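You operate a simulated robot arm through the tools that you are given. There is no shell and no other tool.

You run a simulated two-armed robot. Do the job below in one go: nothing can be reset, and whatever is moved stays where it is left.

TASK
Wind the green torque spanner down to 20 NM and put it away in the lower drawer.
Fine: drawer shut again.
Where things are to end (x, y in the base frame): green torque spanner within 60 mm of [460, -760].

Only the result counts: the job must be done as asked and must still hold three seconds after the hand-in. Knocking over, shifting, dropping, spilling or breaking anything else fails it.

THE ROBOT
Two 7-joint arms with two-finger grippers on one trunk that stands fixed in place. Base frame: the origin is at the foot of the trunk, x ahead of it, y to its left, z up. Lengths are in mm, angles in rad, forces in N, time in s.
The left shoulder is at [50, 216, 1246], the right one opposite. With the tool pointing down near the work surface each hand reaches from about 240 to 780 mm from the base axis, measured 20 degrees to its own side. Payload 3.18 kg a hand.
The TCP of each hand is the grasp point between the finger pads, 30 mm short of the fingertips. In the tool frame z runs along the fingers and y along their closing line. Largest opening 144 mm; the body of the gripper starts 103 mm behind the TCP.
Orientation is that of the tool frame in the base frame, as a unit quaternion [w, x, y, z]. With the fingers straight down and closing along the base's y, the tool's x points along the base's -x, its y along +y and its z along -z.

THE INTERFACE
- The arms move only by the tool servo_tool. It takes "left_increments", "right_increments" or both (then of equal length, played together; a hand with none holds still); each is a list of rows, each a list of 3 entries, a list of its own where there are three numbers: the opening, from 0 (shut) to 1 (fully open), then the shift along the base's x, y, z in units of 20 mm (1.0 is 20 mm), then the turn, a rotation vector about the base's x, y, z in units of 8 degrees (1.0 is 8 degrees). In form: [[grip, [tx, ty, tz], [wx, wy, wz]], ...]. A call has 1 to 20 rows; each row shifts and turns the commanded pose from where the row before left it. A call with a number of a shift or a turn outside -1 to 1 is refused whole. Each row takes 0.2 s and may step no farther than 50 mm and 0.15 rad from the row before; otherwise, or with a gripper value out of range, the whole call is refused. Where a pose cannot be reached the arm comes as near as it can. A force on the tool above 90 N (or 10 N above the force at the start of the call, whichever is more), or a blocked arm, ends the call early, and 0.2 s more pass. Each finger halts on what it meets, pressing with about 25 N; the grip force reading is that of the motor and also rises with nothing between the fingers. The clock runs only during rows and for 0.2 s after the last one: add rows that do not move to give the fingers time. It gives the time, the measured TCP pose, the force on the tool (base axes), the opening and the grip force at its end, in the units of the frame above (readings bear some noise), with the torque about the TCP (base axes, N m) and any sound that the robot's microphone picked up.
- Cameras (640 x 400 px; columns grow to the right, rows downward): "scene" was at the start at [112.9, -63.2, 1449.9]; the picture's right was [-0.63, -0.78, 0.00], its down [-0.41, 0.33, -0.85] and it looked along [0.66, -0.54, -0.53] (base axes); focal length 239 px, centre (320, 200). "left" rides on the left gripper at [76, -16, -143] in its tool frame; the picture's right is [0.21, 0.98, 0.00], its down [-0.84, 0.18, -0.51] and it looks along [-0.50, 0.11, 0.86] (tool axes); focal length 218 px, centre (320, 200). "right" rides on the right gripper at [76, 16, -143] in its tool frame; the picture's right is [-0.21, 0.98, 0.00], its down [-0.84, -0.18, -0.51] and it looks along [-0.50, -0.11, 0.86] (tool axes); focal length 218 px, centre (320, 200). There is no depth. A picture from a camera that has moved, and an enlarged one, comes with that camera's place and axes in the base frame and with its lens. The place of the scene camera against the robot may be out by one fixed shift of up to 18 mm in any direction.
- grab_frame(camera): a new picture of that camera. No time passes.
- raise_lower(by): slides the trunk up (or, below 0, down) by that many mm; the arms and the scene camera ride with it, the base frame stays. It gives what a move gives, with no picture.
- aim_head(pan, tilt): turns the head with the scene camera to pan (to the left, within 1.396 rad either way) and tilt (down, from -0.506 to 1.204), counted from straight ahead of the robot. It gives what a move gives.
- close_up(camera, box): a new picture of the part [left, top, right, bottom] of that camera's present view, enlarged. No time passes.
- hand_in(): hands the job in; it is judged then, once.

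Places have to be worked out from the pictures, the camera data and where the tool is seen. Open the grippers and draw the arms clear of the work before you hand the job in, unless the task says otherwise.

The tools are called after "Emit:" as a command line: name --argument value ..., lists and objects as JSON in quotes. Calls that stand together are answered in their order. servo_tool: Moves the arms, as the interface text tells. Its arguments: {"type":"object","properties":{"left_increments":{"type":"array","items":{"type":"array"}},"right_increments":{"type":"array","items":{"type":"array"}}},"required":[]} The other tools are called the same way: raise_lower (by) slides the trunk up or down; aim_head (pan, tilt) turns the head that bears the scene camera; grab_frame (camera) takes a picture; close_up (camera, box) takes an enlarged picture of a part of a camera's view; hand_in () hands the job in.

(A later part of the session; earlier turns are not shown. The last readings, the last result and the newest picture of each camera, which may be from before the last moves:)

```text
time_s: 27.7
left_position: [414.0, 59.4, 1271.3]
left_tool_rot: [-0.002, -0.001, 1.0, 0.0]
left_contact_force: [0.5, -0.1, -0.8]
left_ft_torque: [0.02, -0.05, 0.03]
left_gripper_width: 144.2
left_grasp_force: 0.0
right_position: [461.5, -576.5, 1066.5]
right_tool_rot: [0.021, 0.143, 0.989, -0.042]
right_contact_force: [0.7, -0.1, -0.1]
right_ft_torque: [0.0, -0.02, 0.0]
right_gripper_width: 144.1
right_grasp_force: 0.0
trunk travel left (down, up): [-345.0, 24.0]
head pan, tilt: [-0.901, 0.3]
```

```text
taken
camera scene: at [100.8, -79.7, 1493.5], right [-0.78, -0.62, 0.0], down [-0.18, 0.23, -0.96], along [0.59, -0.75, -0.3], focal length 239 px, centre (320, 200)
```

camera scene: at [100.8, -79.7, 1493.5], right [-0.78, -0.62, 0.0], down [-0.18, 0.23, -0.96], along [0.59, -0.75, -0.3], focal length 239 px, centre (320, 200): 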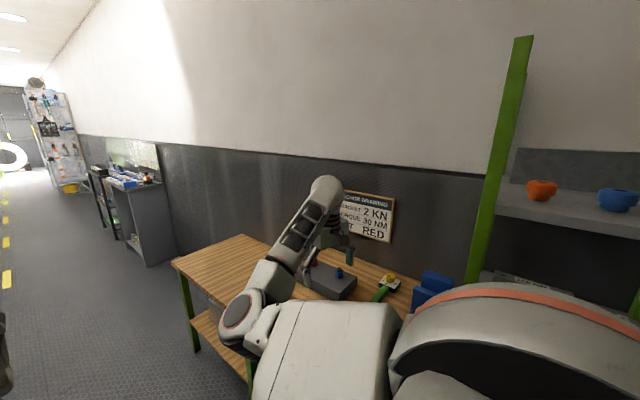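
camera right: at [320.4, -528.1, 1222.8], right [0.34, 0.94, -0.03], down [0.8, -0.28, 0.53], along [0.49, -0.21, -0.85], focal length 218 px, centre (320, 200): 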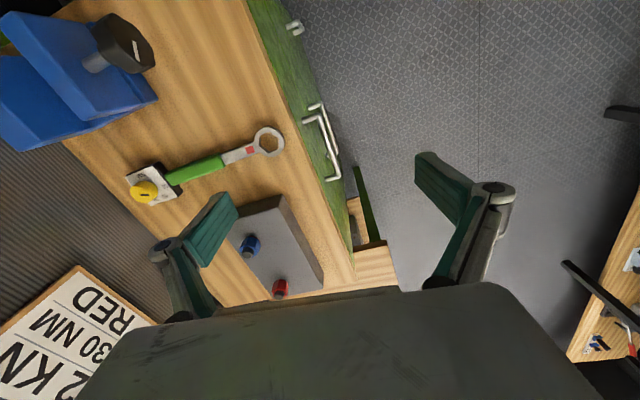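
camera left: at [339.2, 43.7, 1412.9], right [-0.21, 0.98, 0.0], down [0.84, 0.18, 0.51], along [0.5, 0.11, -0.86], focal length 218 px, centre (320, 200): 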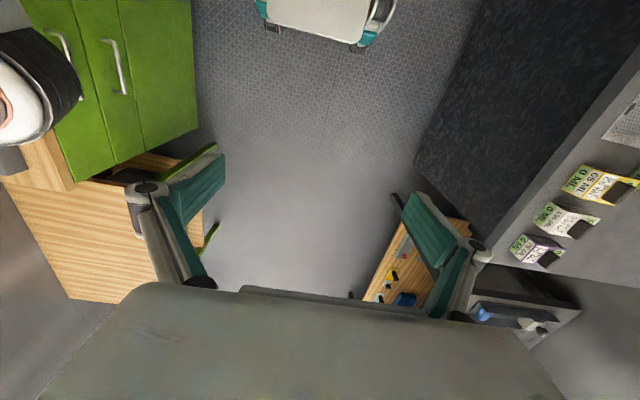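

The right arm is in an elbow-in posture, which actually suits a horizontal, -y-pointing hand for the drawer handle (forearm coming from the left/above). I'll rotate the tool gradually from down to pointing -y, while lowering a bit and moving slightly +y, still above bench height.

Emit:
servo_tool --right_increments '[[0.5, [0, 0.2, 0], [-0.88, 0.152, 0.113]], [0.5, [0, 0.2, 0], [-0.88, 0.152, 0.113]], [0.5, [0, 0.2, 0], [-0.88, 0.152, 0.113]], [0.5, [0, 0.2, 0], [-0.88, 0.152, 0.113]], [0.5, [0, 0.2, -0.2], [-0.88, 0.152, 0.113]], [0.5, [0, 0.2, -0.3], [-0.88, 0.152, 0.113]], [0.5, [0, 0.2, -0.3], [-0.88, 0.152, 0.113]], [0.5, [0, 0.2, -0.3], [-0.88, 0.152, 0.113]], [0.5, [0, 0.2, -0.3], [-0.88, 0.152, 0.113]], [0.5, [0, 0.2, -0.3], [-0.88, 0.152, 0.113]], [0.5, [0, 0.2, -0.3], [-0.88, 0.152, 0.113]], [0.5, [0, 0.2, -0.3], [-0.88, 0.152, 0.113]], [0.5, [0, 0, 0], [0, 0, 0]]]'

Emit:
grab_frame --camera "scene"

Emit:
grab_frame --camera "right"

```text
time_s: 28.3
left_position: [414.1, 57.0, 1271.0]
left_tool_rot: [0.001, -0.001, 1.0, 0.0]
left_contact_force: [-1.0, -0.4, 0.0]
left_ft_torque: [0.03, 0.01, -0.03]
left_gripper_width: 144.0
left_grasp_force: 0.1
right_position: [413.5, -604.5, 1026.3]
right_tool_rot: [0.018, 0.23, 0.972, -0.041]
right_contact_force: [-0.9, -1.0, -0.3]
right_ft_torque: [0.04, -0.05, 0.0]
right_gripper_width: 71.7
right_grasp_force: 0.0
trunk travel left (down, up): [-345.0, 24.0]
head pan, tilt: [-0.901, 0.3]
stopped in row 2 (right hand): the arm was blocked; the commanded pose is now the measured one
```

```text
taken
camera scene: at [100.5, -81.9, 1493.4], right [-0.78, -0.62, 0.0], down [-0.18, 0.23, -0.95], along [0.59, -0.75, -0.3], focal length 239 px, centre (320, 200)
```

scene: 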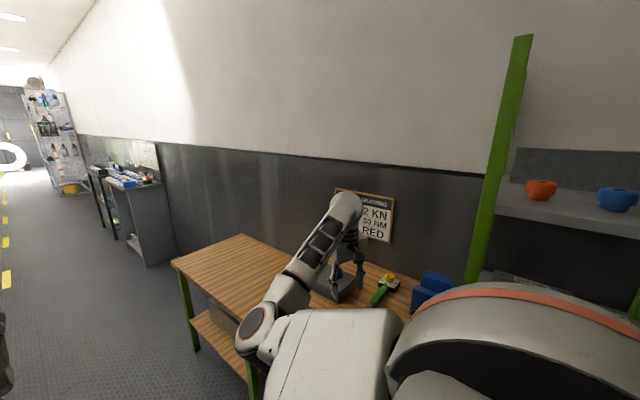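

```text
taken
camera right: at [349.9, -543.8, 1161.2], right [0.62, 0.78, -0.06], down [0.67, -0.49, 0.56], along [0.41, -0.39, -0.82], focal length 218 px, centre (320, 200)
```

right: 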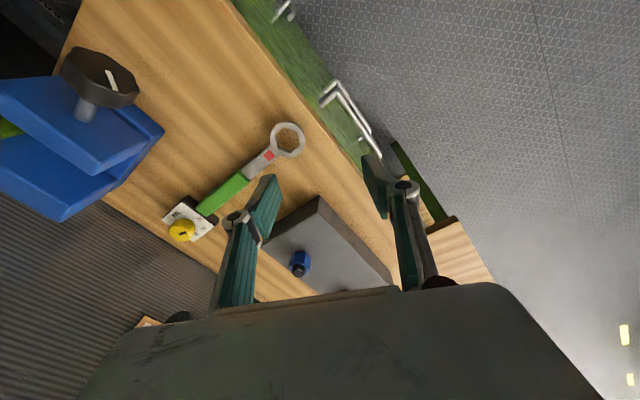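

The hand sags away in unexpected directions without contact, so the arm is at a bifurcation with the wrist level with the shoulder. I'll raise the trunk its last 24 mm and get the hand lower so the forearm comes down from above, then try inward again.

Emit:
raise_lower --by 24

Emit:
servo_tool --right_increments '[[0.4, [0, 0, -0.5], [0.2, 0.1, 0]], [0.4, [0, 0, -0.5], [0.2, 0.1, 0]], [0.4, [0, 0, -0.5], [0.2, 0.1, 0]], [0.4, [0, 0, -0.5], [0, 0, 0]], [0.4, [0, 0, -0.5], [0, 0, 0]], [0.4, [0, 0, -0.5], [0, 0, 0]], [0.4, [0, 0, -0.5], [0, 0, 0]], [0.4, [0, 0, -0.5], [0, 0, 0]], [0.4, [0, 0, 0], [0, 0, 0]]]'

Emit:
grab_frame --camera "scene"

Emit:
grab_frame --camera "right"

```text
time_s: 29.0
left_position: [414.6, 60.2, 1293.9]
left_tool_rot: [0.001, -0.002, 1.0, -0.001]
left_contact_force: [0.7, 0.7, -0.7]
left_ft_torque: [0.0, -0.02, 0.01]
left_gripper_width: 144.3
left_grasp_force: 0.1
right_position: [411.9, -604.0, 1049.0]
right_tool_rot: [0.014, 0.228, 0.972, -0.045]
right_contact_force: [0.9, 0.3, 0.1]
right_ft_torque: [-0.01, 0.01, 0.0]
right_gripper_width: 71.9
right_grasp_force: 0.0
trunk travel left (down, up): [-369.0, 0.0]
head pan, tilt: [-0.901, 0.3]
```

```text
time_s: 31.0
left_position: [413.5, 59.0, 1293.8]
left_tool_rot: [0.0, -0.001, 1.0, 0.0]
left_contact_force: [-0.6, 0.2, 0.2]
left_ft_torque: [-0.01, -0.01, -0.01]
left_gripper_width: 144.1
left_grasp_force: 0.1
right_position: [412.1, -608.2, 972.1]
right_tool_rot: [-0.006, 0.238, 0.971, -0.001]
right_contact_force: [0.9, -0.1, -0.2]
right_ft_torque: [-0.02, 0.02, -0.02]
right_gripper_width: 57.6
right_grasp_force: 0.1
trunk travel left (down, up): [-369.0, 0.0]
head pan, tilt: [-0.901, 0.3]
```

```text
taken
camera scene: at [101.8, -79.6, 1516.6], right [-0.78, -0.62, 0.0], down [-0.18, 0.23, -0.96], along [0.59, -0.75, -0.3], focal length 239 px, centre (320, 200)
```

scene: 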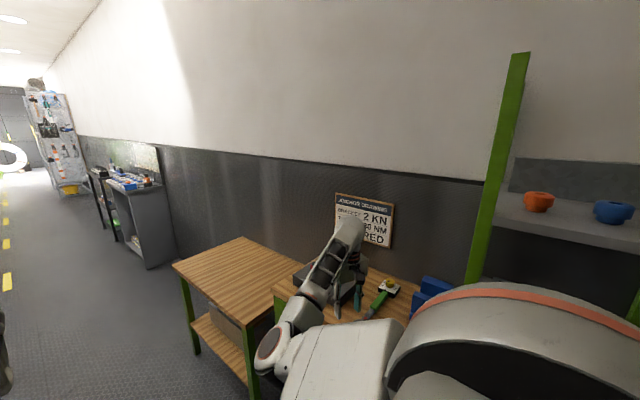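

```text
taken
camera right: at [353.6, -558.6, 1115.0], right [0.64, 0.77, -0.01], down [0.67, -0.55, 0.5], along [0.38, -0.32, -0.87], focal length 218 px, centre (320, 200)
```

right: 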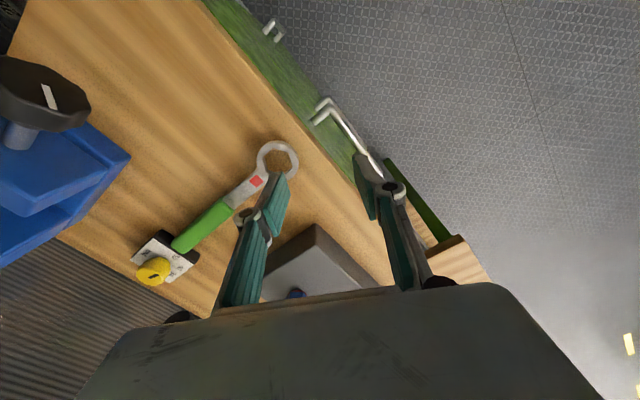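

Elbow is about (400, -300, 1115), a bit below the wrist. I'll try small +y steps here and watch the response.

Emit:
servo_tool --right_increments '[[0.4, [0, 0.4, 0], [0, 0, 0]], [0.4, [0, 0.4, 0], [0, 0, 0]], [0.4, [0, 0.4, 0], [0, 0, 0]], [0.4, [0, 0.4, 0], [0, 0, 0]], [0.4, [0, 0, 0], [0, 0, 0]]]'

```text
time_s: 32.4
left_position: [414.8, 60.1, 1294.7]
left_tool_rot: [0.001, -0.002, 1.0, -0.001]
left_contact_force: [0.6, -0.1, -0.3]
left_ft_torque: [0.02, -0.03, -0.01]
left_gripper_width: 144.4
left_grasp_force: 0.0
right_position: [388.4, -619.4, 991.7]
right_tool_rot: [0.001, 0.275, 0.961, -0.027]
right_contact_force: [0.1, -0.1, -0.6]
right_ft_torque: [-0.02, -0.01, 0.02]
right_gripper_width: 57.5
right_grasp_force: 0.0
trunk travel left (down, up): [-369.0, 0.0]
head pan, tilt: [-0.901, 0.3]
stopped in row 5 (right hand): the arm was blocked; the commanded pose is now the measured one
```

The arm again drifted backwards; this folded region is a dead end. I'll instead unfold: raise slightly and reach forward (+x) to extend the arm in front, where the elbow can re-arrange, keeping z above 1040.

Emit:
servo_tool --right_increments '[[0.4, [0.8, 0, 0.8], [0.1, 0, 0]], [0.4, [0.8, 0, 0.8], [0.1, 0, 0.2]], [0.4, [0.8, 0, 0.8], [0.1, 0, 0.3]], [0.4, [0.9, 0.1, 0.4], [0.1, 0, 0.4]], [0.4, [0.9, 0.2, 0], [0, 0, 0.4]], [0.4, [0.9, 0.3, 0], [0, 0, 0.4]], [0.4, [0.9, 0.4, 0], [0, 0, 0.4]], [0.4, [0.9, 0.5, 0], [0, 0, 0.4]], [0.4, [0.9, 0.5, 0], [0, 0, 0.4]], [0.4, [0.9, 0.5, 0], [0, 0, 0.4]], [0.4, [0.9, 0.5, 0], [0, 0, 0.4]], [0.4, [0.9, 0.5, 0], [0, 0, 0.4]], [0.4, [0.6, 0.6, 0], [0, 0, 0.2]], [0.4, [0.6, 0.6, 0], [0, 0, 0]], [0.4, [0.4, 0.6, 0], [0, 0, 0]], [0.4, [0, 0, 0], [0, 0, 0]]]'

Emit:
grab_frame --camera "scene"

```text
time_s: 35.8
left_position: [415.5, 59.8, 1293.8]
left_tool_rot: [0.0, -0.002, 1.0, 0.0]
left_contact_force: [-0.5, -0.5, 0.2]
left_ft_torque: [0.01, 0.01, 0.02]
left_gripper_width: 144.1
left_grasp_force: 0.1
right_position: [633.3, -508.7, 1043.4]
right_tool_rot: [-0.007, -0.026, 1.0, -0.002]
right_contact_force: [0.0, 0.6, 0.8]
right_ft_torque: [0.01, -0.01, 0.01]
right_gripper_width: 57.9
right_grasp_force: 0.1
trunk travel left (down, up): [-369.0, 0.0]
head pan, tilt: [-0.901, 0.3]
```

```text
taken
camera scene: at [101.8, -80.1, 1516.6], right [-0.78, -0.62, 0.0], down [-0.18, 0.23, -0.96], along [0.59, -0.75, -0.3], focal length 239 px, centre (320, 200)
```

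scene: 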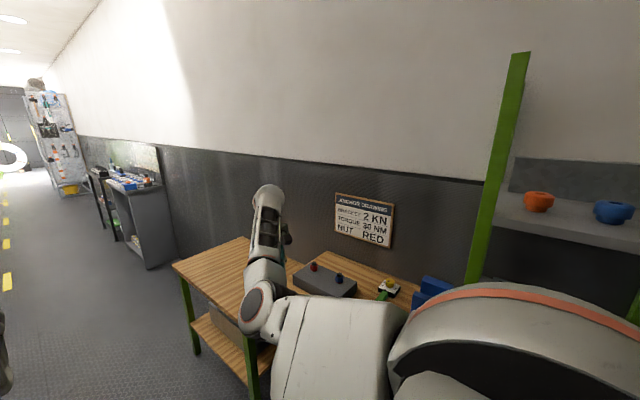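

Extended fine to (633, -509, 1043). Continue swinging to the left with the arm extended.

Emit:
servo_tool --right_increments '[[0.4, [0.2, 0.7, 0], [0, 0, 0]], [0.4, [0.2, 0.7, 0], [0, 0, 0]], [0.4, [0.2, 0.7, 0], [0, 0, 0]], [0.4, [0.2, 0.7, 0], [0, 0, 0]], [0.4, [0.2, 0.7, 0], [0, 0, 0]], [0.4, [0.2, 0.7, 0], [0, 0, 0]], [0.4, [0.1, 0.7, 0], [0, 0, 0]], [0.4, [0.1, 0.7, 0], [0, 0, 0]], [0.4, [0.1, 0.7, 0], [0, 0, 0]], [0.4, [0.1, 0.7, 0], [0, 0, 0]], [0.4, [0, 0.7, 0], [0, 0, 0]], [0.4, [0, 0.7, 0], [0, 0, 0]], [0.4, [0, 0.7, 0], [0, 0, 0]], [0.4, [0, 0.7, 0], [0, 0, 0]], [0.4, [0, 0, 0], [0, 0, 0]]]'

Emit:
grab_frame --camera "scene"

```text
time_s: 38.3
left_position: [415.2, 60.7, 1293.6]
left_tool_rot: [0.0, -0.002, 1.0, -0.001]
left_contact_force: [0.4, -0.3, 0.2]
left_ft_torque: [0.04, -0.01, -0.02]
left_gripper_width: 144.0
left_grasp_force: 0.1
right_position: [657.7, -451.6, 1078.8]
right_tool_rot: [0.017, 0.052, 0.998, -0.018]
right_contact_force: [-0.4, 0.0, -0.7]
right_ft_torque: [0.0, -0.02, 0.02]
right_gripper_width: 57.4
right_grasp_force: 0.1
trunk travel left (down, up): [-369.0, 0.0]
head pan, tilt: [-0.901, 0.3]
stopped in row 12 (right hand): the arm was blocked; the commanded pose is now the measured one
```

```text
taken
camera scene: at [101.6, -80.3, 1516.6], right [-0.78, -0.62, 0.0], down [-0.18, 0.23, -0.96], along [0.59, -0.75, -0.3], focal length 239 px, centre (320, 200)
```

scene: 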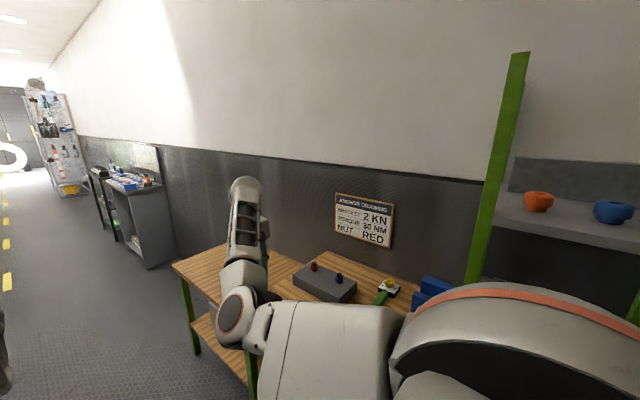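

Blocked again at y≈-450; I suspect the upper arm contacts the trunk. I'll look down at the shoulder area with the head.

Emit:
aim_head --pan -0.6 --tilt 1.1

Emit:
grab_frame --camera "scene"

Emit:
grab_frame --camera "left"

Emit:
grab_frame --camera "right"

```text
time_s: 39.4
left_position: [415.3, 59.4, 1294.1]
left_tool_rot: [0.0, 0.0, 1.0, -0.001]
left_contact_force: [-0.3, -0.5, 0.1]
left_ft_torque: [0.02, -0.01, -0.02]
left_gripper_width: 143.8
left_grasp_force: 0.0
right_position: [658.2, -451.5, 1079.2]
right_tool_rot: [0.016, 0.051, 0.998, -0.019]
right_contact_force: [0.1, -0.3, 0.2]
right_ft_torque: [-0.01, 0.0, -0.04]
right_gripper_width: 57.3
right_grasp_force: 0.0
trunk travel left (down, up): [-369.0, 0.0]
head pan, tilt: [-0.6, 1.1]
```

```text
taken
camera scene: at [95.9, -42.3, 1450.5], right [-0.57, -0.82, 0.0], down [-0.73, 0.5, -0.45], along [0.38, -0.26, -0.89], focal length 239 px, centre (320, 200)
```

scene: 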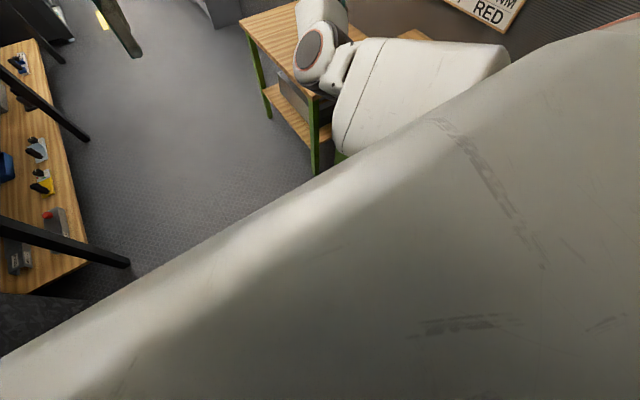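

```text
taken
camera left: at [339.2, 43.9, 1437.0], right [-0.21, 0.98, 0.0], down [0.84, 0.18, 0.51], along [0.5, 0.11, -0.86], focal length 218 px, centre (320, 200)
```

left: 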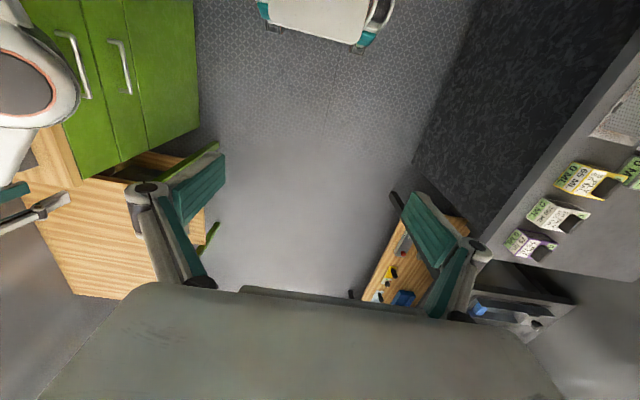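

```text
taken
camera right: at [578.9, -421.4, 1217.1], right [0.31, 0.95, -0.03], down [0.8, -0.24, 0.54], along [0.51, -0.19, -0.84], focal length 218 px, centre (320, 200)
```

right: 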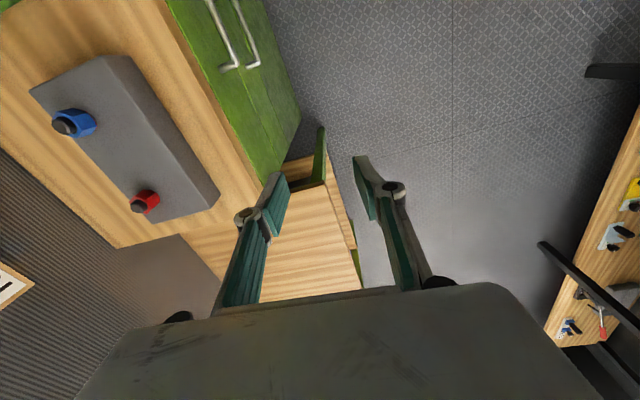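

The big chest panel sits right beside the upper arm, so the elbow-in posture can't swing further left. To re-roll the arm (forearm below elbow), I'll rotate the tool about x so it points toward +y while keeping the wrist about fixed and lowering it a little, all in free space.

Emit:
servo_tool --right_increments '[[0.2, [0, 0.84, -0.26], [0.5625, 0, 0]], [0.2, [0, 0.83, -0.2], [0.5625, 0, 0]], [0.2, [0, 0.82, -0.12], [0.5625, 0, 0]], [0.2, [0, 0.8, -0.04], [0.5625, 0, 0]], [0.2, [0, 0.78, 0.02], [0.5625, 0, 0]], [0.2, [0, 0.76, 0.1], [0.5625, 0, 0]], [0.2, [0, 0.72, 0.16], [0.5625, 0, 0]], [0.2, [0, 0.68, 0.22], [0.5625, 0, 0]], [0.2, [0, 0.64, 0.28], [0.5625, 0, 0]], [0.2, [0, 0.59, 0.34], [0.5625, 0, 0]]]'

Emit:
grab_frame --camera "scene"

```text
time_s: 41.6
left_position: [415.6, 60.4, 1294.3]
left_tool_rot: [0.001, -0.002, 1.0, -0.001]
left_contact_force: [0.4, 0.6, 0.1]
left_ft_torque: [-0.01, -0.02, -0.01]
left_gripper_width: 143.9
left_grasp_force: 0.0
right_position: [656.6, -293.4, 1084.8]
right_tool_rot: [-0.006, 0.047, 0.929, 0.366]
right_contact_force: [-0.3, -0.2, 0.4]
right_ft_torque: [-0.04, 0.04, -0.01]
right_gripper_width: 28.7
right_grasp_force: 0.0
trunk travel left (down, up): [-369.0, 0.0]
head pan, tilt: [-0.6, 1.1]
```

```text
taken
camera scene: at [95.9, -42.0, 1450.5], right [-0.57, -0.82, 0.0], down [-0.74, 0.5, -0.45], along [0.37, -0.26, -0.89], focal length 239 px, centre (320, 200)
```

scene: 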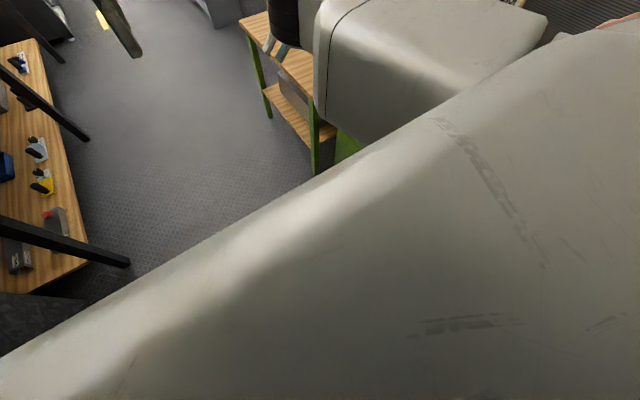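

It worked without blocking, and the upper arm appears to have risen. I'll check the posture with a higher head view.

Emit:
aim_head --pan -0.6 --tilt 0.5

Emit:
grab_frame --camera "scene"

```text
time_s: 42.6
left_position: [414.2, 61.0, 1294.3]
left_tool_rot: [-0.001, -0.002, 1.0, 0.0]
left_contact_force: [-0.2, -0.2, -0.5]
left_ft_torque: [-0.02, -0.01, -0.01]
left_gripper_width: 144.2
left_grasp_force: 0.1
right_position: [658.2, -295.6, 1083.8]
right_tool_rot: [-0.007, 0.048, 0.929, 0.366]
right_contact_force: [-0.7, 0.3, -0.3]
right_ft_torque: [0.01, 0.02, 0.0]
right_gripper_width: 28.8
right_grasp_force: 0.2
trunk travel left (down, up): [-369.0, 0.0]
head pan, tilt: [-0.6, 0.499]
```

```text
taken
camera scene: at [118.9, -58.1, 1498.1], right [-0.57, -0.82, 0.0], down [-0.4, 0.27, -0.88], along [0.72, -0.5, -0.48], focal length 239 px, centre (320, 200)
```

scene: 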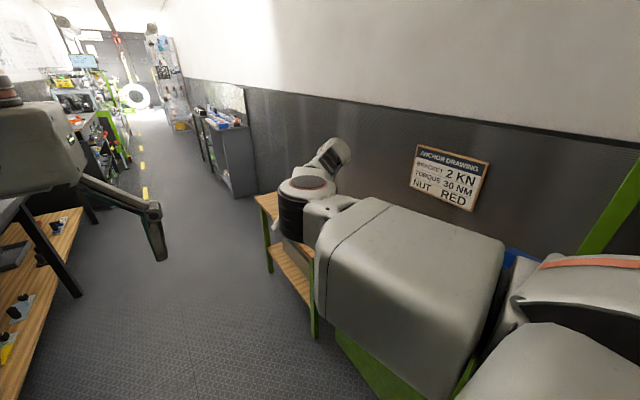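

The elbow disc now faces up, so the roll is going the right way. I continue rotating the tool toward +y and lowering the wrist.

Emit:
servo_tool --right_increments '[[0.2, [0, 0.55, 0.2], [0.5625, 0, 0]], [0.2, [0, 0.5, 0.2], [0.5625, 0, 0]], [0.2, [0, 0.45, 0.2], [0.5625, 0, 0]], [0.2, [0, 0.38, 0.2], [0.5625, 0, 0]], [0.2, [0, 0.3, 0.2], [0.5625, 0, 0]], [0.2, [0, 0.24, 0.2], [0.5625, 0, 0]], [0.2, [0, 0.17, 0.2], [0.5625, 0, 0]], [0.2, [0, 0.1, 0.2], [0.5625, 0, 0]], [0.2, [0, 0.05, 0.2], [0.5625, 0, 0]], [0.2, [0, 0, 0.2], [0.5625, 0, 0]], [0.2, [0, 0, -0.8], [0, 0, 0]], [0.2, [0, 0, -0.8], [0, 0, 0]], [0.2, [0, 0, -0.8], [0, 0, 0]], [0.2, [0, 0, -0.8], [0, 0, 0]], [0.2, [0, 0, -0.8], [0, 0, 0]], [0.2, [0, 0, 0], [0, 0, 0]]]'

Emit:
grab_frame --camera "scene"

```text
time_s: 46.0
left_position: [415.0, 60.2, 1295.8]
left_tool_rot: [0.001, -0.001, 1.0, -0.001]
left_contact_force: [-0.3, 0.5, 0.4]
left_ft_torque: [-0.03, 0.0, -0.02]
left_gripper_width: 144.0
left_grasp_force: 0.1
right_position: [657.9, -239.0, 1043.8]
right_tool_rot: [-0.024, 0.041, 0.718, 0.694]
right_contact_force: [0.3, -0.9, -1.2]
right_ft_torque: [0.0, -0.03, -0.03]
right_gripper_width: 28.7
right_grasp_force: 0.1
trunk travel left (down, up): [-369.0, 0.0]
head pan, tilt: [-0.6, 0.499]
```

```text
taken
camera scene: at [118.6, -57.8, 1498.2], right [-0.57, -0.82, 0.0], down [-0.39, 0.27, -0.88], along [0.72, -0.5, -0.48], focal length 239 px, centre (320, 200)
```

scene: 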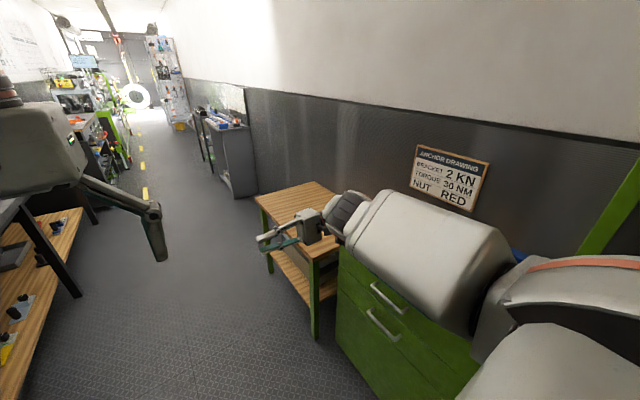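

The elbow has come outward and the forearm now hangs down-forward; the chest is clear. I'll bring the wrist inward, back and down.

Emit:
servo_tool --right_increments '[[0.2, [-0.7, 0.3, -0.7], [0, 0, 0]], [0.2, [-0.7, 0.3, -0.7], [0, 0, 0]], [0.2, [-0.7, 0.3, -0.7], [0, 0, 0]], [0.2, [-0.7, 0.3, -0.7], [0, 0, 0]], [0.2, [-0.7, 0.3, -0.7], [0, 0, 0]], [0.2, [-0.7, 0.3, -0.7], [0, 0, 0]], [0.2, [-0.7, 0.3, -0.7], [0, 0, 0]], [0.2, [-0.7, 0.3, -0.7], [0, 0, 0]], [0.2, [-0.7, 0.3, -0.7], [0, 0, 0]], [0.2, [-0.7, 0.3, -0.7], [0, 0, 0]], [0.2, [0, 0, 0], [0, 0, 0]]]'

Emit:
grab_frame --camera "scene"

```text
time_s: 48.4
left_position: [414.3, 60.0, 1294.9]
left_tool_rot: [0.0, -0.002, 1.0, -0.002]
left_contact_force: [-0.6, -0.4, 0.9]
left_ft_torque: [-0.01, -0.02, 0.01]
left_gripper_width: 143.9
left_grasp_force: 0.1
right_position: [518.5, -182.3, 903.8]
right_tool_rot: [-0.024, 0.041, 0.718, 0.695]
right_contact_force: [0.5, 0.3, 0.0]
right_ft_torque: [0.02, 0.01, 0.01]
right_gripper_width: 28.9
right_grasp_force: 0.1
trunk travel left (down, up): [-369.0, 0.0]
head pan, tilt: [-0.6, 0.499]
```

```text
taken
camera scene: at [118.9, -58.1, 1498.2], right [-0.57, -0.82, 0.0], down [-0.39, 0.27, -0.88], along [0.72, -0.5, -0.48], focal length 239 px, centre (320, 200)
```

scene: 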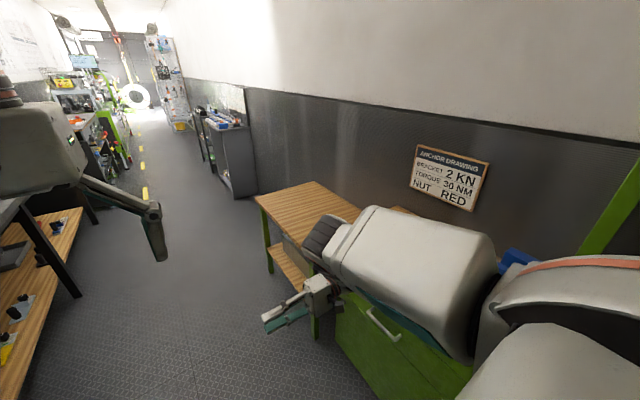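

Very good; the hand is at (518, -182, 904) pointing +y with a healthy posture. Now I swing the tool back to pointing down around the wrist, in free space in front of the cabinet.

Emit:
servo_tool --right_increments '[[0.2, [0, 0.1, -0.8], [-0.5625, 0, 0]], [0.2, [0, 0.04, -0.79], [-0.5625, 0, 0]], [0.2, [0, -0.03, -0.78], [-0.5625, 0, 0]], [0.2, [0, -0.1, -0.76], [-0.5625, 0, 0]], [0.2, [0, -0.17, -0.74], [-0.5625, 0, 0]], [0.2, [0, -0.24, -0.71], [-0.5625, 0, 0]], [0.2, [0, -0.31, -0.68], [-0.5625, 0, 0]], [0.2, [0, -0.37, -0.64], [-0.5625, 0, 0]], [0.2, [0, -0.43, -0.6], [-0.5625, 0, 0]], [0.2, [0, -0.49, -0.55], [-0.5625, 0, 0]], [0.2, [0, -0.54, -0.5], [-0.5625, 0, 0]], [0.2, [0, -0.59, -0.44], [-0.5625, 0, 0]], [0.2, [0, -0.63, -0.38], [-0.5625, 0, 0]], [0.2, [0, -0.67, -0.32], [-0.5625, 0, 0]], [0.2, [0, -0.7, -0.25], [-0.5625, 0, 0]], [0.2, [0, -0.73, -0.18], [-0.5625, 0, 0]], [0.2, [0, -0.76, -0.1], [-0.5625, 0, 0]], [0.2, [0, -0.77, -0.04], [-0.5625, 0, 0]], [0.2, [0, -0.78, 0.03], [-0.5625, 0, 0]], [0.2, [0, -0.78, 0.1], [-0.5625, 0, 0]]]'

Emit:
grab_frame --camera "scene"

Emit:
grab_frame --camera "right"

```text
time_s: 49.5
left_position: [414.2, 58.3, 1295.2]
left_tool_rot: [0.0, -0.002, 1.0, -0.002]
left_contact_force: [0.8, 0.4, 0.4]
left_ft_torque: [-0.01, 0.0, 0.01]
left_gripper_width: 143.9
left_grasp_force: 0.1
right_position: [527.0, -184.1, 846.2]
right_tool_rot: [0.021, 0.121, 0.764, 0.633]
right_contact_force: [-1.0, 0.6, -0.4]
right_ft_torque: [0.05, -0.01, -0.07]
right_gripper_width: 29.1
right_grasp_force: 0.0
trunk travel left (down, up): [-369.0, 0.0]
head pan, tilt: [-0.6, 0.499]
stopped in row 5 (right hand): the arm was blocked; the commanded pose is now the measured one
```

```text
taken
camera scene: at [118.9, -58.2, 1498.2], right [-0.57, -0.82, 0.0], down [-0.39, 0.27, -0.88], along [0.72, -0.5, -0.48], focal length 239 px, centre (320, 200)
```

scene: 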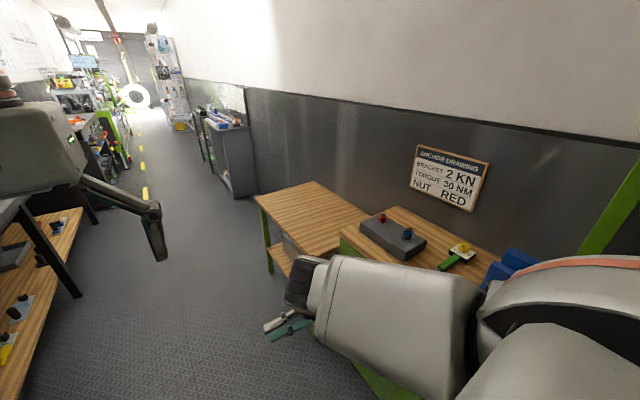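

```text
taken
camera right: at [429.1, -303.4, 898.5], right [0.36, 0.12, 0.93], down [0.69, -0.7, -0.18], along [0.63, 0.7, -0.33], focal length 218 px, centre (320, 200)
```

right: 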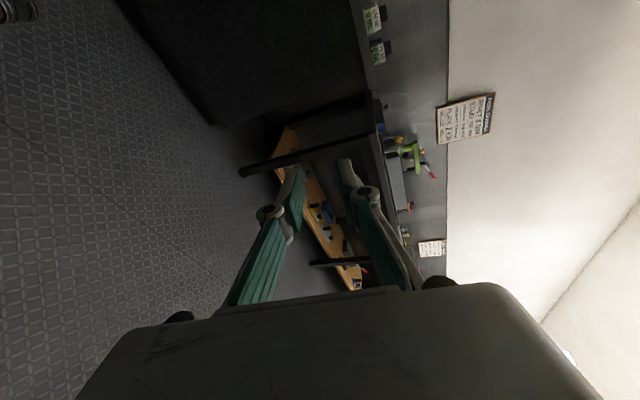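

Blocked because un-rotating pushed the elbow back toward the chest. I'll instead bring the tool from +y around to +x (yaw about z, which pushes the shoulder outward), keeping the wrist about in place, then pitch it down.

Emit:
servo_tool --right_increments '[[0.2, [0.65, -0.25, 0], [0, 0, -0.5]], [0.2, [0.63, -0.3, 0], [0, 0, -0.5]], [0.2, [0.62, -0.35, 0], [0, 0, -0.5]], [0.2, [0.6, -0.4, 0], [0, 0, -0.5]], [0.2, [0.57, -0.45, 0], [0, 0, -0.5]], [0.2, [0.54, -0.5, 0], [0, 0, -0.5]], [0.2, [0.5, -0.54, 0], [0, 0, -0.5]], [0.2, [0.47, -0.58, 0], [0, 0, -0.5]], [0.2, [0.43, -0.62, 0], [0, 0, -0.5]], [0.2, [0.39, -0.66, 0], [0, 0, -0.5]], [0.2, [0.34, -0.7, 0], [0, 0, -0.5]], [0.2, [0.3, -0.72, 0], [0, 0, -0.5]], [0.2, [0.25, -0.75, 0], [0, 0, -0.5]], [0.2, [0.2, -0.78, 0], [0, 0, -0.5]], [0.2, [0.15, -0.8, 0], [0, 0, -0.5]], [0.2, [0.09, -0.82, 0], [0, 0, -0.5]], [0.2, [0.03, -0.84, 0], [0, 0, -0.5]], [0.2, [-0.02, -0.85, 0], [0, 0, -0.5]]]'

Emit:
grab_frame --camera "scene"

```text
time_s: 50.3
left_position: [416.2, 58.4, 1294.7]
left_tool_rot: [0.001, -0.002, 1.0, 0.0]
left_contact_force: [0.0, 0.1, -0.6]
left_ft_torque: [0.0, -0.03, -0.01]
left_gripper_width: 144.0
left_grasp_force: 0.0
right_position: [563.4, -213.0, 848.2]
right_tool_rot: [0.101, 0.254, 0.688, 0.672]
right_contact_force: [0.0, 0.4, 0.3]
right_ft_torque: [0.06, -0.03, -0.05]
right_gripper_width: 29.0
right_grasp_force: 0.0
trunk travel left (down, up): [-369.0, 0.0]
head pan, tilt: [-0.6, 0.499]
stopped in row 3 (right hand): the arm was blocked; the commanded pose is now the measured one
```

```text
taken
camera scene: at [118.9, -58.4, 1498.2], right [-0.57, -0.82, 0.0], down [-0.39, 0.27, -0.88], along [0.72, -0.5, -0.48], focal length 239 px, centre (320, 200)
```

scene: 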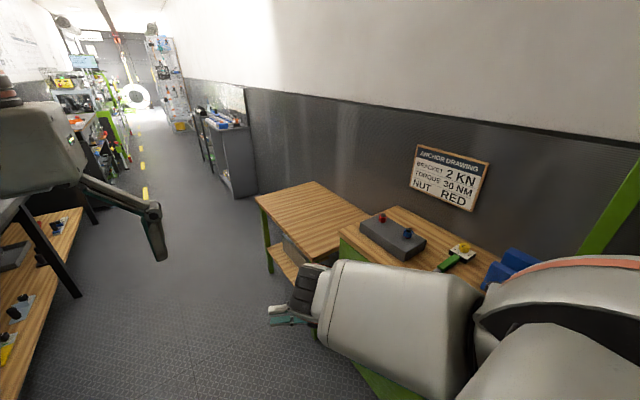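

Still contacting the chest at the start of that move. I'll first shift the whole hand toward -y and slightly up to take the shoulder outward off the chest.

Emit:
servo_tool --right_increments '[[0.2, [0, -0.6, 0.4], [0, 0, 0]], [0.2, [0, -0.6, 0.4], [0, 0, 0]], [0.2, [0, -0.6, 0.4], [0, 0, 0]], [0.2, [0, -0.6, 0.4], [0, 0, 0]], [0.2, [0, -0.6, 0.2], [0, 0, 0]], [0.2, [0, 0, 0], [0, 0, 0]]]'

Emit:
grab_frame --camera "scene"

```text
time_s: 51.7
left_position: [414.7, 59.6, 1294.7]
left_tool_rot: [0.0, -0.001, 1.0, -0.001]
left_contact_force: [-0.4, 0.5, -0.2]
left_ft_torque: [-0.01, 0.01, 0.01]
left_gripper_width: 144.1
left_grasp_force: 0.0
right_position: [559.0, -265.0, 880.7]
right_tool_rot: [0.095, 0.251, 0.69, 0.672]
right_contact_force: [0.3, 0.4, 0.7]
right_ft_torque: [-0.04, 0.0, -0.03]
right_gripper_width: 28.9
right_grasp_force: 0.0
trunk travel left (down, up): [-369.0, 0.0]
head pan, tilt: [-0.6, 0.499]
```

```text
taken
camera scene: at [118.9, -57.8, 1498.2], right [-0.57, -0.82, 0.0], down [-0.39, 0.27, -0.88], along [0.72, -0.5, -0.48], focal length 239 px, centre (320, 200)
```

scene: 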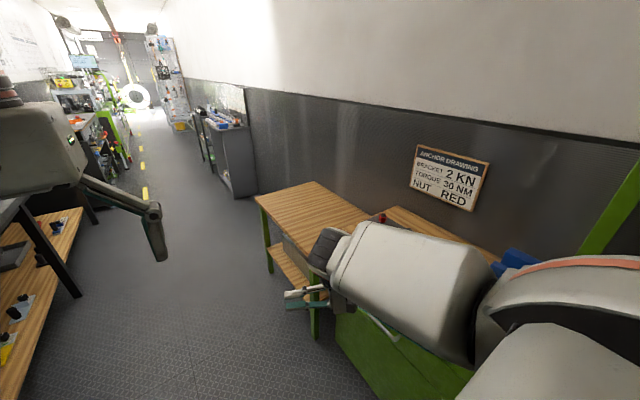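

Unblocked, elbow out again. Now I yaw the tool about z from left toward forward, keeping the wrist about in place.

Emit:
servo_tool --right_increments '[[0.2, [0.6, -0.42, 0], [0, 0, -0.5]], [0.2, [0.57, -0.47, 0], [0, 0, -0.5]], [0.2, [0.54, -0.52, 0], [0, 0, -0.5]], [0.2, [0.5, -0.56, 0], [0, 0, -0.5]], [0.2, [0.46, -0.6, 0], [0, 0, -0.5]], [0.2, [0.42, -0.64, 0], [0, 0, -0.5]], [0.2, [0.37, -0.67, 0], [0, 0, -0.5]], [0.2, [0.32, -0.7, 0], [0, 0, -0.5]], [0.2, [0.27, -0.7, 0], [0, 0, -0.5]], [0.2, [0.22, -0.7, 0], [0, 0, -0.5]], [0.2, [0, 0, 0], [0, 0, 0]]]'

Emit:
grab_frame --camera "scene"

```text
time_s: 54.1
left_position: [414.8, 60.2, 1294.4]
left_tool_rot: [0.0, -0.002, 1.0, 0.0]
left_contact_force: [0.0, 0.6, 0.4]
left_ft_torque: [0.03, 0.01, -0.03]
left_gripper_width: 144.1
left_grasp_force: 0.0
right_position: [643.4, -384.7, 882.3]
right_tool_rot: [0.319, 0.472, 0.563, 0.599]
right_contact_force: [0.1, 0.0, 0.0]
right_ft_torque: [-0.01, -0.01, 0.01]
right_gripper_width: 28.5
right_grasp_force: 0.0
trunk travel left (down, up): [-369.0, 0.0]
head pan, tilt: [-0.6, 0.499]
```

```text
taken
camera scene: at [118.9, -58.0, 1498.2], right [-0.57, -0.82, 0.0], down [-0.39, 0.27, -0.88], along [0.72, -0.5, -0.48], focal length 239 px, centre (320, 200)
```

scene: 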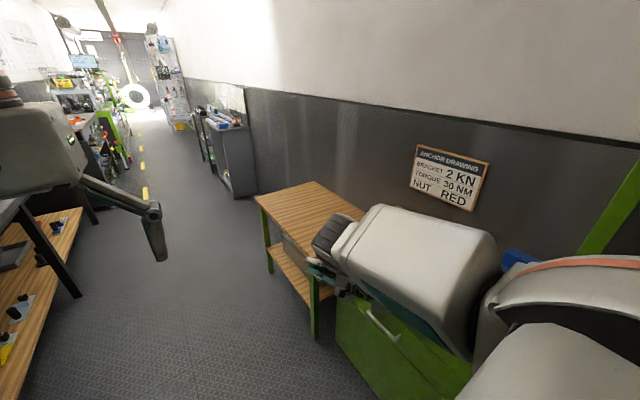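

Elbow is now well outside. I finish the yaw so the tool points straight forward (+x).

Emit:
servo_tool --right_increments '[[0.2, [0.15, -0.77, 0], [0, 0, -0.5]], [0.2, [0.1, -0.75, 0], [0, 0, -0.5]], [0.2, [0.05, -0.7, 0], [0, 0, -0.5]], [0.2, [0, -0.7, 0], [0, 0, -0.5]], [0.2, [-0.05, -0.6, 0], [0, 0, -0.5]], [0.2, [-0.1, -0.5, 0], [0, 0, -0.3]], [0.2, [0, 0, 0], [0, 0, 0]]]'

Emit:
grab_frame --camera "right"

```text
time_s: 55.7
left_position: [415.4, 60.1, 1295.1]
left_tool_rot: [0.0, -0.001, 1.0, -0.002]
left_contact_force: [0.1, 0.4, -0.2]
left_ft_torque: [0.04, -0.03, -0.04]
left_gripper_width: 144.1
left_grasp_force: 0.1
right_position: [646.3, -464.0, 880.7]
right_tool_rot: [0.429, 0.573, 0.459, 0.526]
right_contact_force: [-0.2, -0.1, -0.5]
right_ft_torque: [-0.01, 0.01, -0.02]
right_gripper_width: 29.0
right_grasp_force: 0.0
trunk travel left (down, up): [-369.0, 0.0]
head pan, tilt: [-0.6, 0.499]
```

```text
taken
camera right: at [507.1, -392.5, 921.7], right [0.07, -0.41, 0.91], down [-0.54, -0.78, -0.31], along [0.84, -0.47, -0.27], focal length 218 px, centre (320, 200)
```

right: 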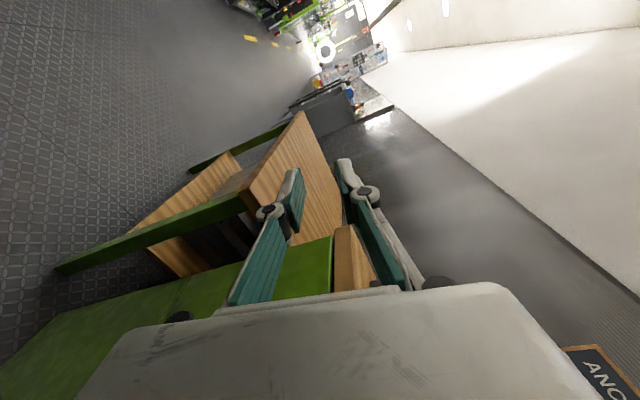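

The tool points along +x with the camera on the +y side. Now I pitch it down about +y around the wrist, staying in front of the drawers (y≈-460).

Emit:
servo_tool --right_increments '[[0.2, [-0.1, 0, -0.78], [0, 0.53, 0]], [0.2, [-0.17, 0, -0.77], [0, 0.53, 0]], [0.2, [-0.23, 0, -0.76], [0, 0.53, 0]], [0.2, [-0.3, 0, -0.74], [0, 0.53, 0]], [0.2, [-0.36, 0, -0.71], [0, 0.53, 0]], [0.2, [-0.42, 0, -0.69], [0, 0.53, 0]], [0.2, [-0.47, 0, -0.65], [0, 0.53, 0]], [0.2, [-0.53, 0, -0.61], [0, 0.53, 0]], [0.2, [-0.58, 0, -0.57], [0, 0.53, 0]], [0.2, [-0.63, 0, -0.53], [0, 0.53, 0]]]'

Emit:
grab_frame --camera "scene"

Emit:
grab_frame --camera "right"

```text
time_s: 57.9
left_position: [414.4, 59.5, 1293.8]
left_tool_rot: [0.0, -0.001, 1.0, -0.001]
left_contact_force: [-0.4, -0.3, -0.1]
left_ft_torque: [0.03, -0.01, 0.0]
left_gripper_width: 143.9
left_grasp_force: 0.0
right_position: [570.6, -465.9, 743.8]
right_tool_rot: [0.234, 0.724, 0.584, 0.284]
right_contact_force: [0.6, -0.7, 0.6]
right_ft_torque: [0.0, 0.0, -0.01]
right_gripper_width: 28.9
right_grasp_force: 0.1
trunk travel left (down, up): [-369.0, 0.0]
head pan, tilt: [-0.6, 0.499]
```

```text
taken
camera scene: at [118.8, -58.0, 1498.2], right [-0.57, -0.82, 0.0], down [-0.39, 0.27, -0.88], along [0.72, -0.5, -0.48], focal length 239 px, centre (320, 200)
```

scene: 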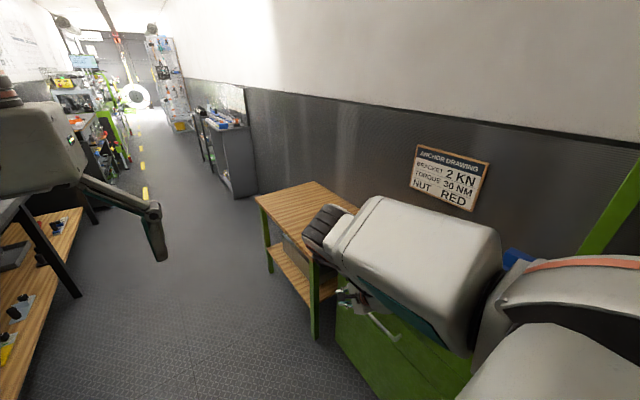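

```text
taken
camera right: at [496.3, -393.4, 868.3], right [0.67, -0.41, 0.63], down [-0.61, -0.78, 0.13], along [0.43, -0.47, -0.77], focal length 218 px, centre (320, 200)
```

right: 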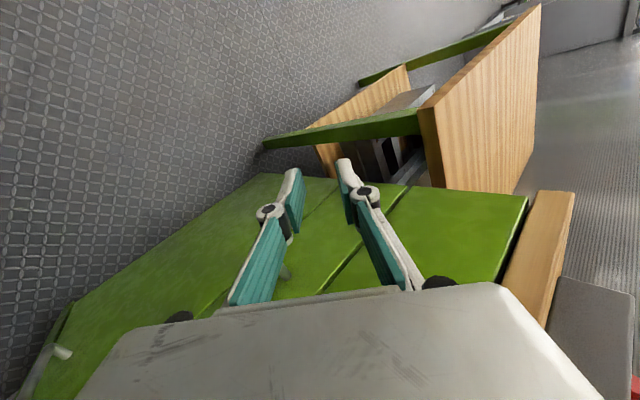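

Working well. I continue pitching down to vertical.

Emit:
servo_tool --right_increments '[[0.2, [-0.67, 0, -0.43], [0, 0.53, 0]], [0.2, [-0.71, 0, -0.38], [0, 0.53, 0]], [0.2, [-0.75, 0, -0.32], [0, 0.53, 0]], [0.2, [-0.79, 0, -0.26], [0, 0.53, 0]], [0.2, [-0.81, 0, -0.2], [0, 0.53, 0]], [0.2, [-0.84, 0, -0.14], [0, 0.53, 0]], [0.2, [-0.8, 0, -0.08], [0, 0.53, 0]], [0.2, [-0.6, 0, 0], [0, 0.53, 0]], [0.2, [-0.5, 0, 0], [0, 0.53, 0]], [0.2, [-0.4, 0, 0], [0, 0.53, 0]], [0.2, [0, 0, 0], [0, 0, 0]]]'

Emit:
grab_frame --camera "scene"

Emit:
grab_frame --camera "right"

```text
time_s: 60.3
left_position: [415.6, 60.8, 1294.0]
left_tool_rot: [0.0, 0.0, 1.0, -0.001]
left_contact_force: [0.3, 0.5, 1.0]
left_ft_torque: [0.01, 0.0, 0.0]
left_gripper_width: 144.2
left_grasp_force: 0.0
right_position: [436.8, -465.3, 708.8]
right_tool_rot: [0.018, 0.777, 0.629, 0.017]
right_contact_force: [0.6, 0.1, 0.1]
right_ft_torque: [0.02, -0.01, 0.01]
right_gripper_width: 28.9
right_grasp_force: 0.1
right hand out of reach, approached as far as the arm can: row 10
trunk travel left (down, up): [-369.0, 0.0]
head pan, tilt: [-0.6, 0.499]
```

```text
taken
camera scene: at [118.9, -57.9, 1498.2], right [-0.57, -0.82, 0.0], down [-0.39, 0.27, -0.88], along [0.72, -0.5, -0.48], focal length 239 px, centre (320, 200)
```

scene: 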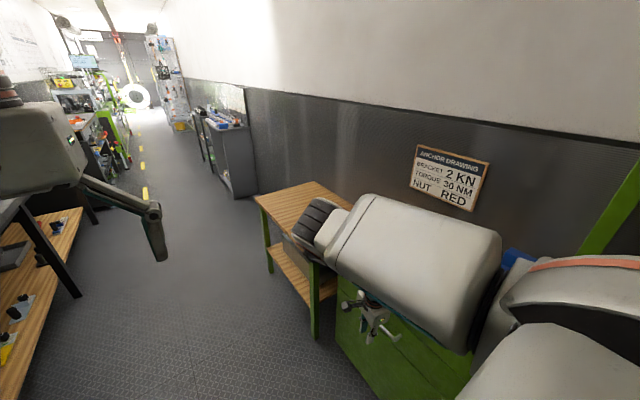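

```text
taken
camera right: at [461.9, -392.2, 850.9], right [0.91, -0.41, 0.05], down [-0.38, -0.78, 0.49], along [-0.16, -0.47, -0.87], focal length 218 px, centre (320, 200)
```

right: 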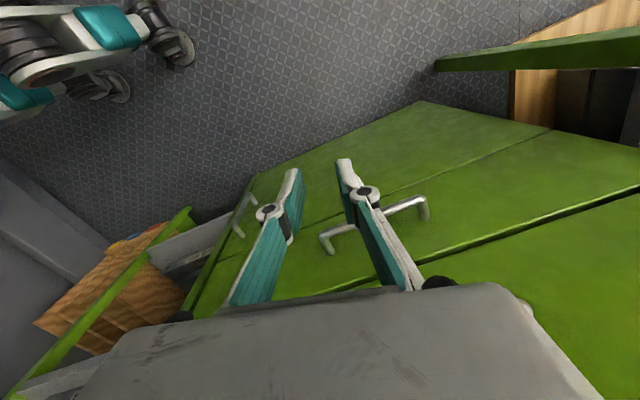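

I now see the lower drawer's handle right below/in front (bar about x 400–535, z≈640, y≈-550), with a cupboard door with its own vertical handle further down. I'll yaw the tool back toward nominal (mostly the last joint) so the fingers can straddle the bar after tilting.

Emit:
servo_tool --right_increments '[[0.3, [0, 0.2, 0.3], [0, 0, 0.9]], [0.3, [0, 0.2, 0.3], [0, 0, 0.9]], [0.3, [0, 0.2, 0.3], [0, 0, 0.9]], [0.3, [0, 0.2, 0.3], [0, 0, 0.9]], [0.3, [0, 0.2, 0.3], [0, 0, 0.9]], [0.3, [0, 0.2, 0.3], [0, 0, 0.9]], [0.3, [0, 0.2, 0.2], [0, 0, 0.9]], [0.3, [0, 0.2, 0.2], [0, 0, 0.9]], [0.3, [0, 0.2, 0.2], [0, 0, 0.9]], [0.3, [0, 0.1, 0.2], [0, 0, 0.9]], [0.3, [0, 0.1, 0], [0, 0, 0.9]], [0.3, [0, 0.1, 0], [0, 0, 0.9]], [0.3, [0, 0, 0], [0, 0, 0.9]], [0.3, [0, 0, 0], [0, 0, 0.9]], [0.3, [0, 0, 0], [0, 0, 0]]]'

Emit:
grab_frame --camera "scene"

Emit:
grab_frame --camera "right"

```text
time_s: 61.9
left_position: [414.4, 59.8, 1294.7]
left_tool_rot: [0.0, -0.003, 1.0, -0.001]
left_contact_force: [-0.6, -0.3, 0.0]
left_ft_torque: [0.01, -0.02, 0.01]
left_gripper_width: 144.0
left_grasp_force: 0.0
right_position: [385.7, -407.3, 706.8]
right_tool_rot: [-0.053, 0.501, 0.862, 0.056]
right_contact_force: [-0.2, -0.1, 0.2]
right_ft_torque: [-0.04, 0.03, 0.0]
right_gripper_width: 43.4
right_grasp_force: 0.1
trunk travel left (down, up): [-369.0, 0.0]
head pan, tilt: [-0.6, 0.499]
stopped in row 8 (right hand): the arm was blocked; the commanded pose is now the measured one
```

```text
taken
camera scene: at [118.8, -58.5, 1498.2], right [-0.57, -0.82, 0.0], down [-0.39, 0.27, -0.88], along [0.72, -0.5, -0.48], focal length 239 px, centre (320, 200)
```

scene: 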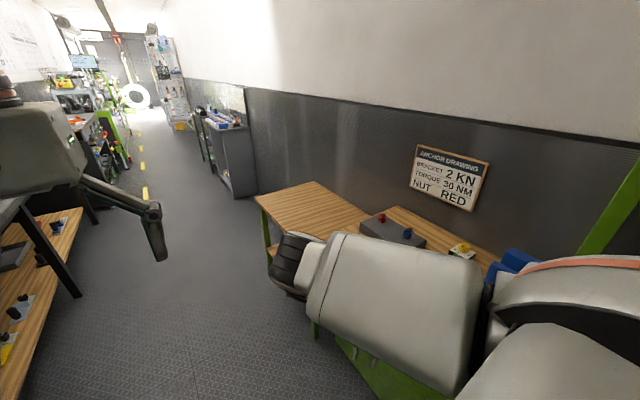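

```text
taken
camera right: at [367.3, -354.8, 859.4], right [0.95, 0.3, 0.01], down [0.28, -0.89, 0.37], along [0.12, -0.35, -0.93], focal length 218 px, centre (320, 200)
```

right: 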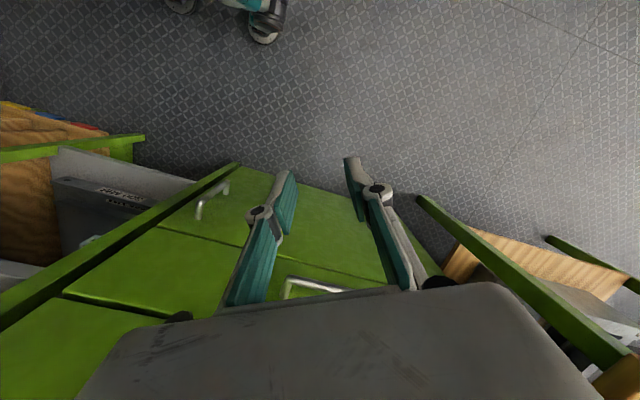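

Blocked again by elbow-chest contact. Better: yawing negatively keeps the shoulder out, and from the "pointing +x" pose (closing vertical) a further -90° yaw gives exactly the -y-pointing, vertically-closing grasp I need. I go back to pointing +x first.

Emit:
servo_tool --right_increments '[[0.3, [0.95, -0.4, -0.1], [0.1, -0.545, -0.19]], [0.3, [0.95, -0.4, -0.1], [0.1, -0.545, -0.19]], [0.3, [0.95, -0.3, 0], [0.1, -0.545, -0.19]], [0.3, [0.94, -0.2, 0.04], [0.1, -0.545, -0.19]], [0.3, [0.91, -0.1, 0.12], [0.1, -0.545, -0.19]], [0.3, [0.88, -0.1, 0.19], [0.1, -0.545, -0.19]], [0.3, [0.84, 0, 0.26], [0.1, -0.545, -0.19]], [0.3, [0.8, 0, 0.33], [0.1, -0.545, -0.19]], [0.3, [0.75, 0, 0.39], [0.1, -0.545, -0.19]], [0.3, [0.7, 0, 0.45], [0.1, -0.545, -0.19]], [0.3, [0.64, 0, 0.5], [0.1, -0.545, -0.19]], [0.3, [0.57, 0, 0.55], [0.1, -0.545, -0.19]], [0.3, [0.51, 0, 0.6], [0.1, -0.545, -0.19]], [0.3, [0.44, 0, 0.64], [0.1, -0.545, -0.19]], [0.3, [0.36, 0, 0.67], [0.1, -0.545, -0.19]], [0.3, [0.29, 0, 0.7], [0.1, -0.545, -0.19]], [0.3, [0.21, 0, 0.72], [0.1, -0.545, -0.19]], [0.3, [0.13, 0, 0.73], [0.1, -0.545, -0.19]], [0.3, [0.05, 0, 0.74], [0.1, -0.545, -0.19]], [0.3, [0, 0, 0], [0, 0, 0]]]'

Emit:
grab_frame --camera "scene"

```text
time_s: 66.1
left_position: [414.4, 61.1, 1293.8]
left_tool_rot: [0.0, -0.001, 1.0, -0.001]
left_contact_force: [0.0, 0.6, 0.2]
left_ft_torque: [-0.01, 0.02, 0.02]
left_gripper_width: 144.0
left_grasp_force: 0.1
right_position: [624.7, -434.0, 857.6]
right_tool_rot: [0.48, 0.508, 0.531, 0.479]
right_contact_force: [0.7, -1.2, 0.4]
right_ft_torque: [0.03, 0.04, -0.01]
right_gripper_width: 43.0
right_grasp_force: 0.0
trunk travel left (down, up): [-369.0, 0.0]
head pan, tilt: [-0.6, 0.499]
```

```text
taken
camera scene: at [118.9, -58.0, 1498.2], right [-0.57, -0.82, 0.0], down [-0.39, 0.27, -0.88], along [0.72, -0.5, -0.48], focal length 239 px, centre (320, 200)
```

scene: 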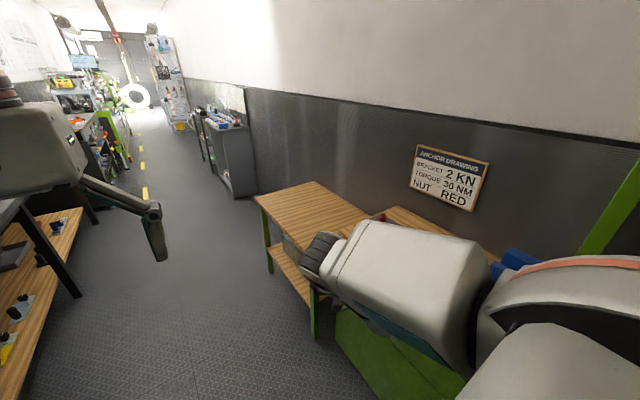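

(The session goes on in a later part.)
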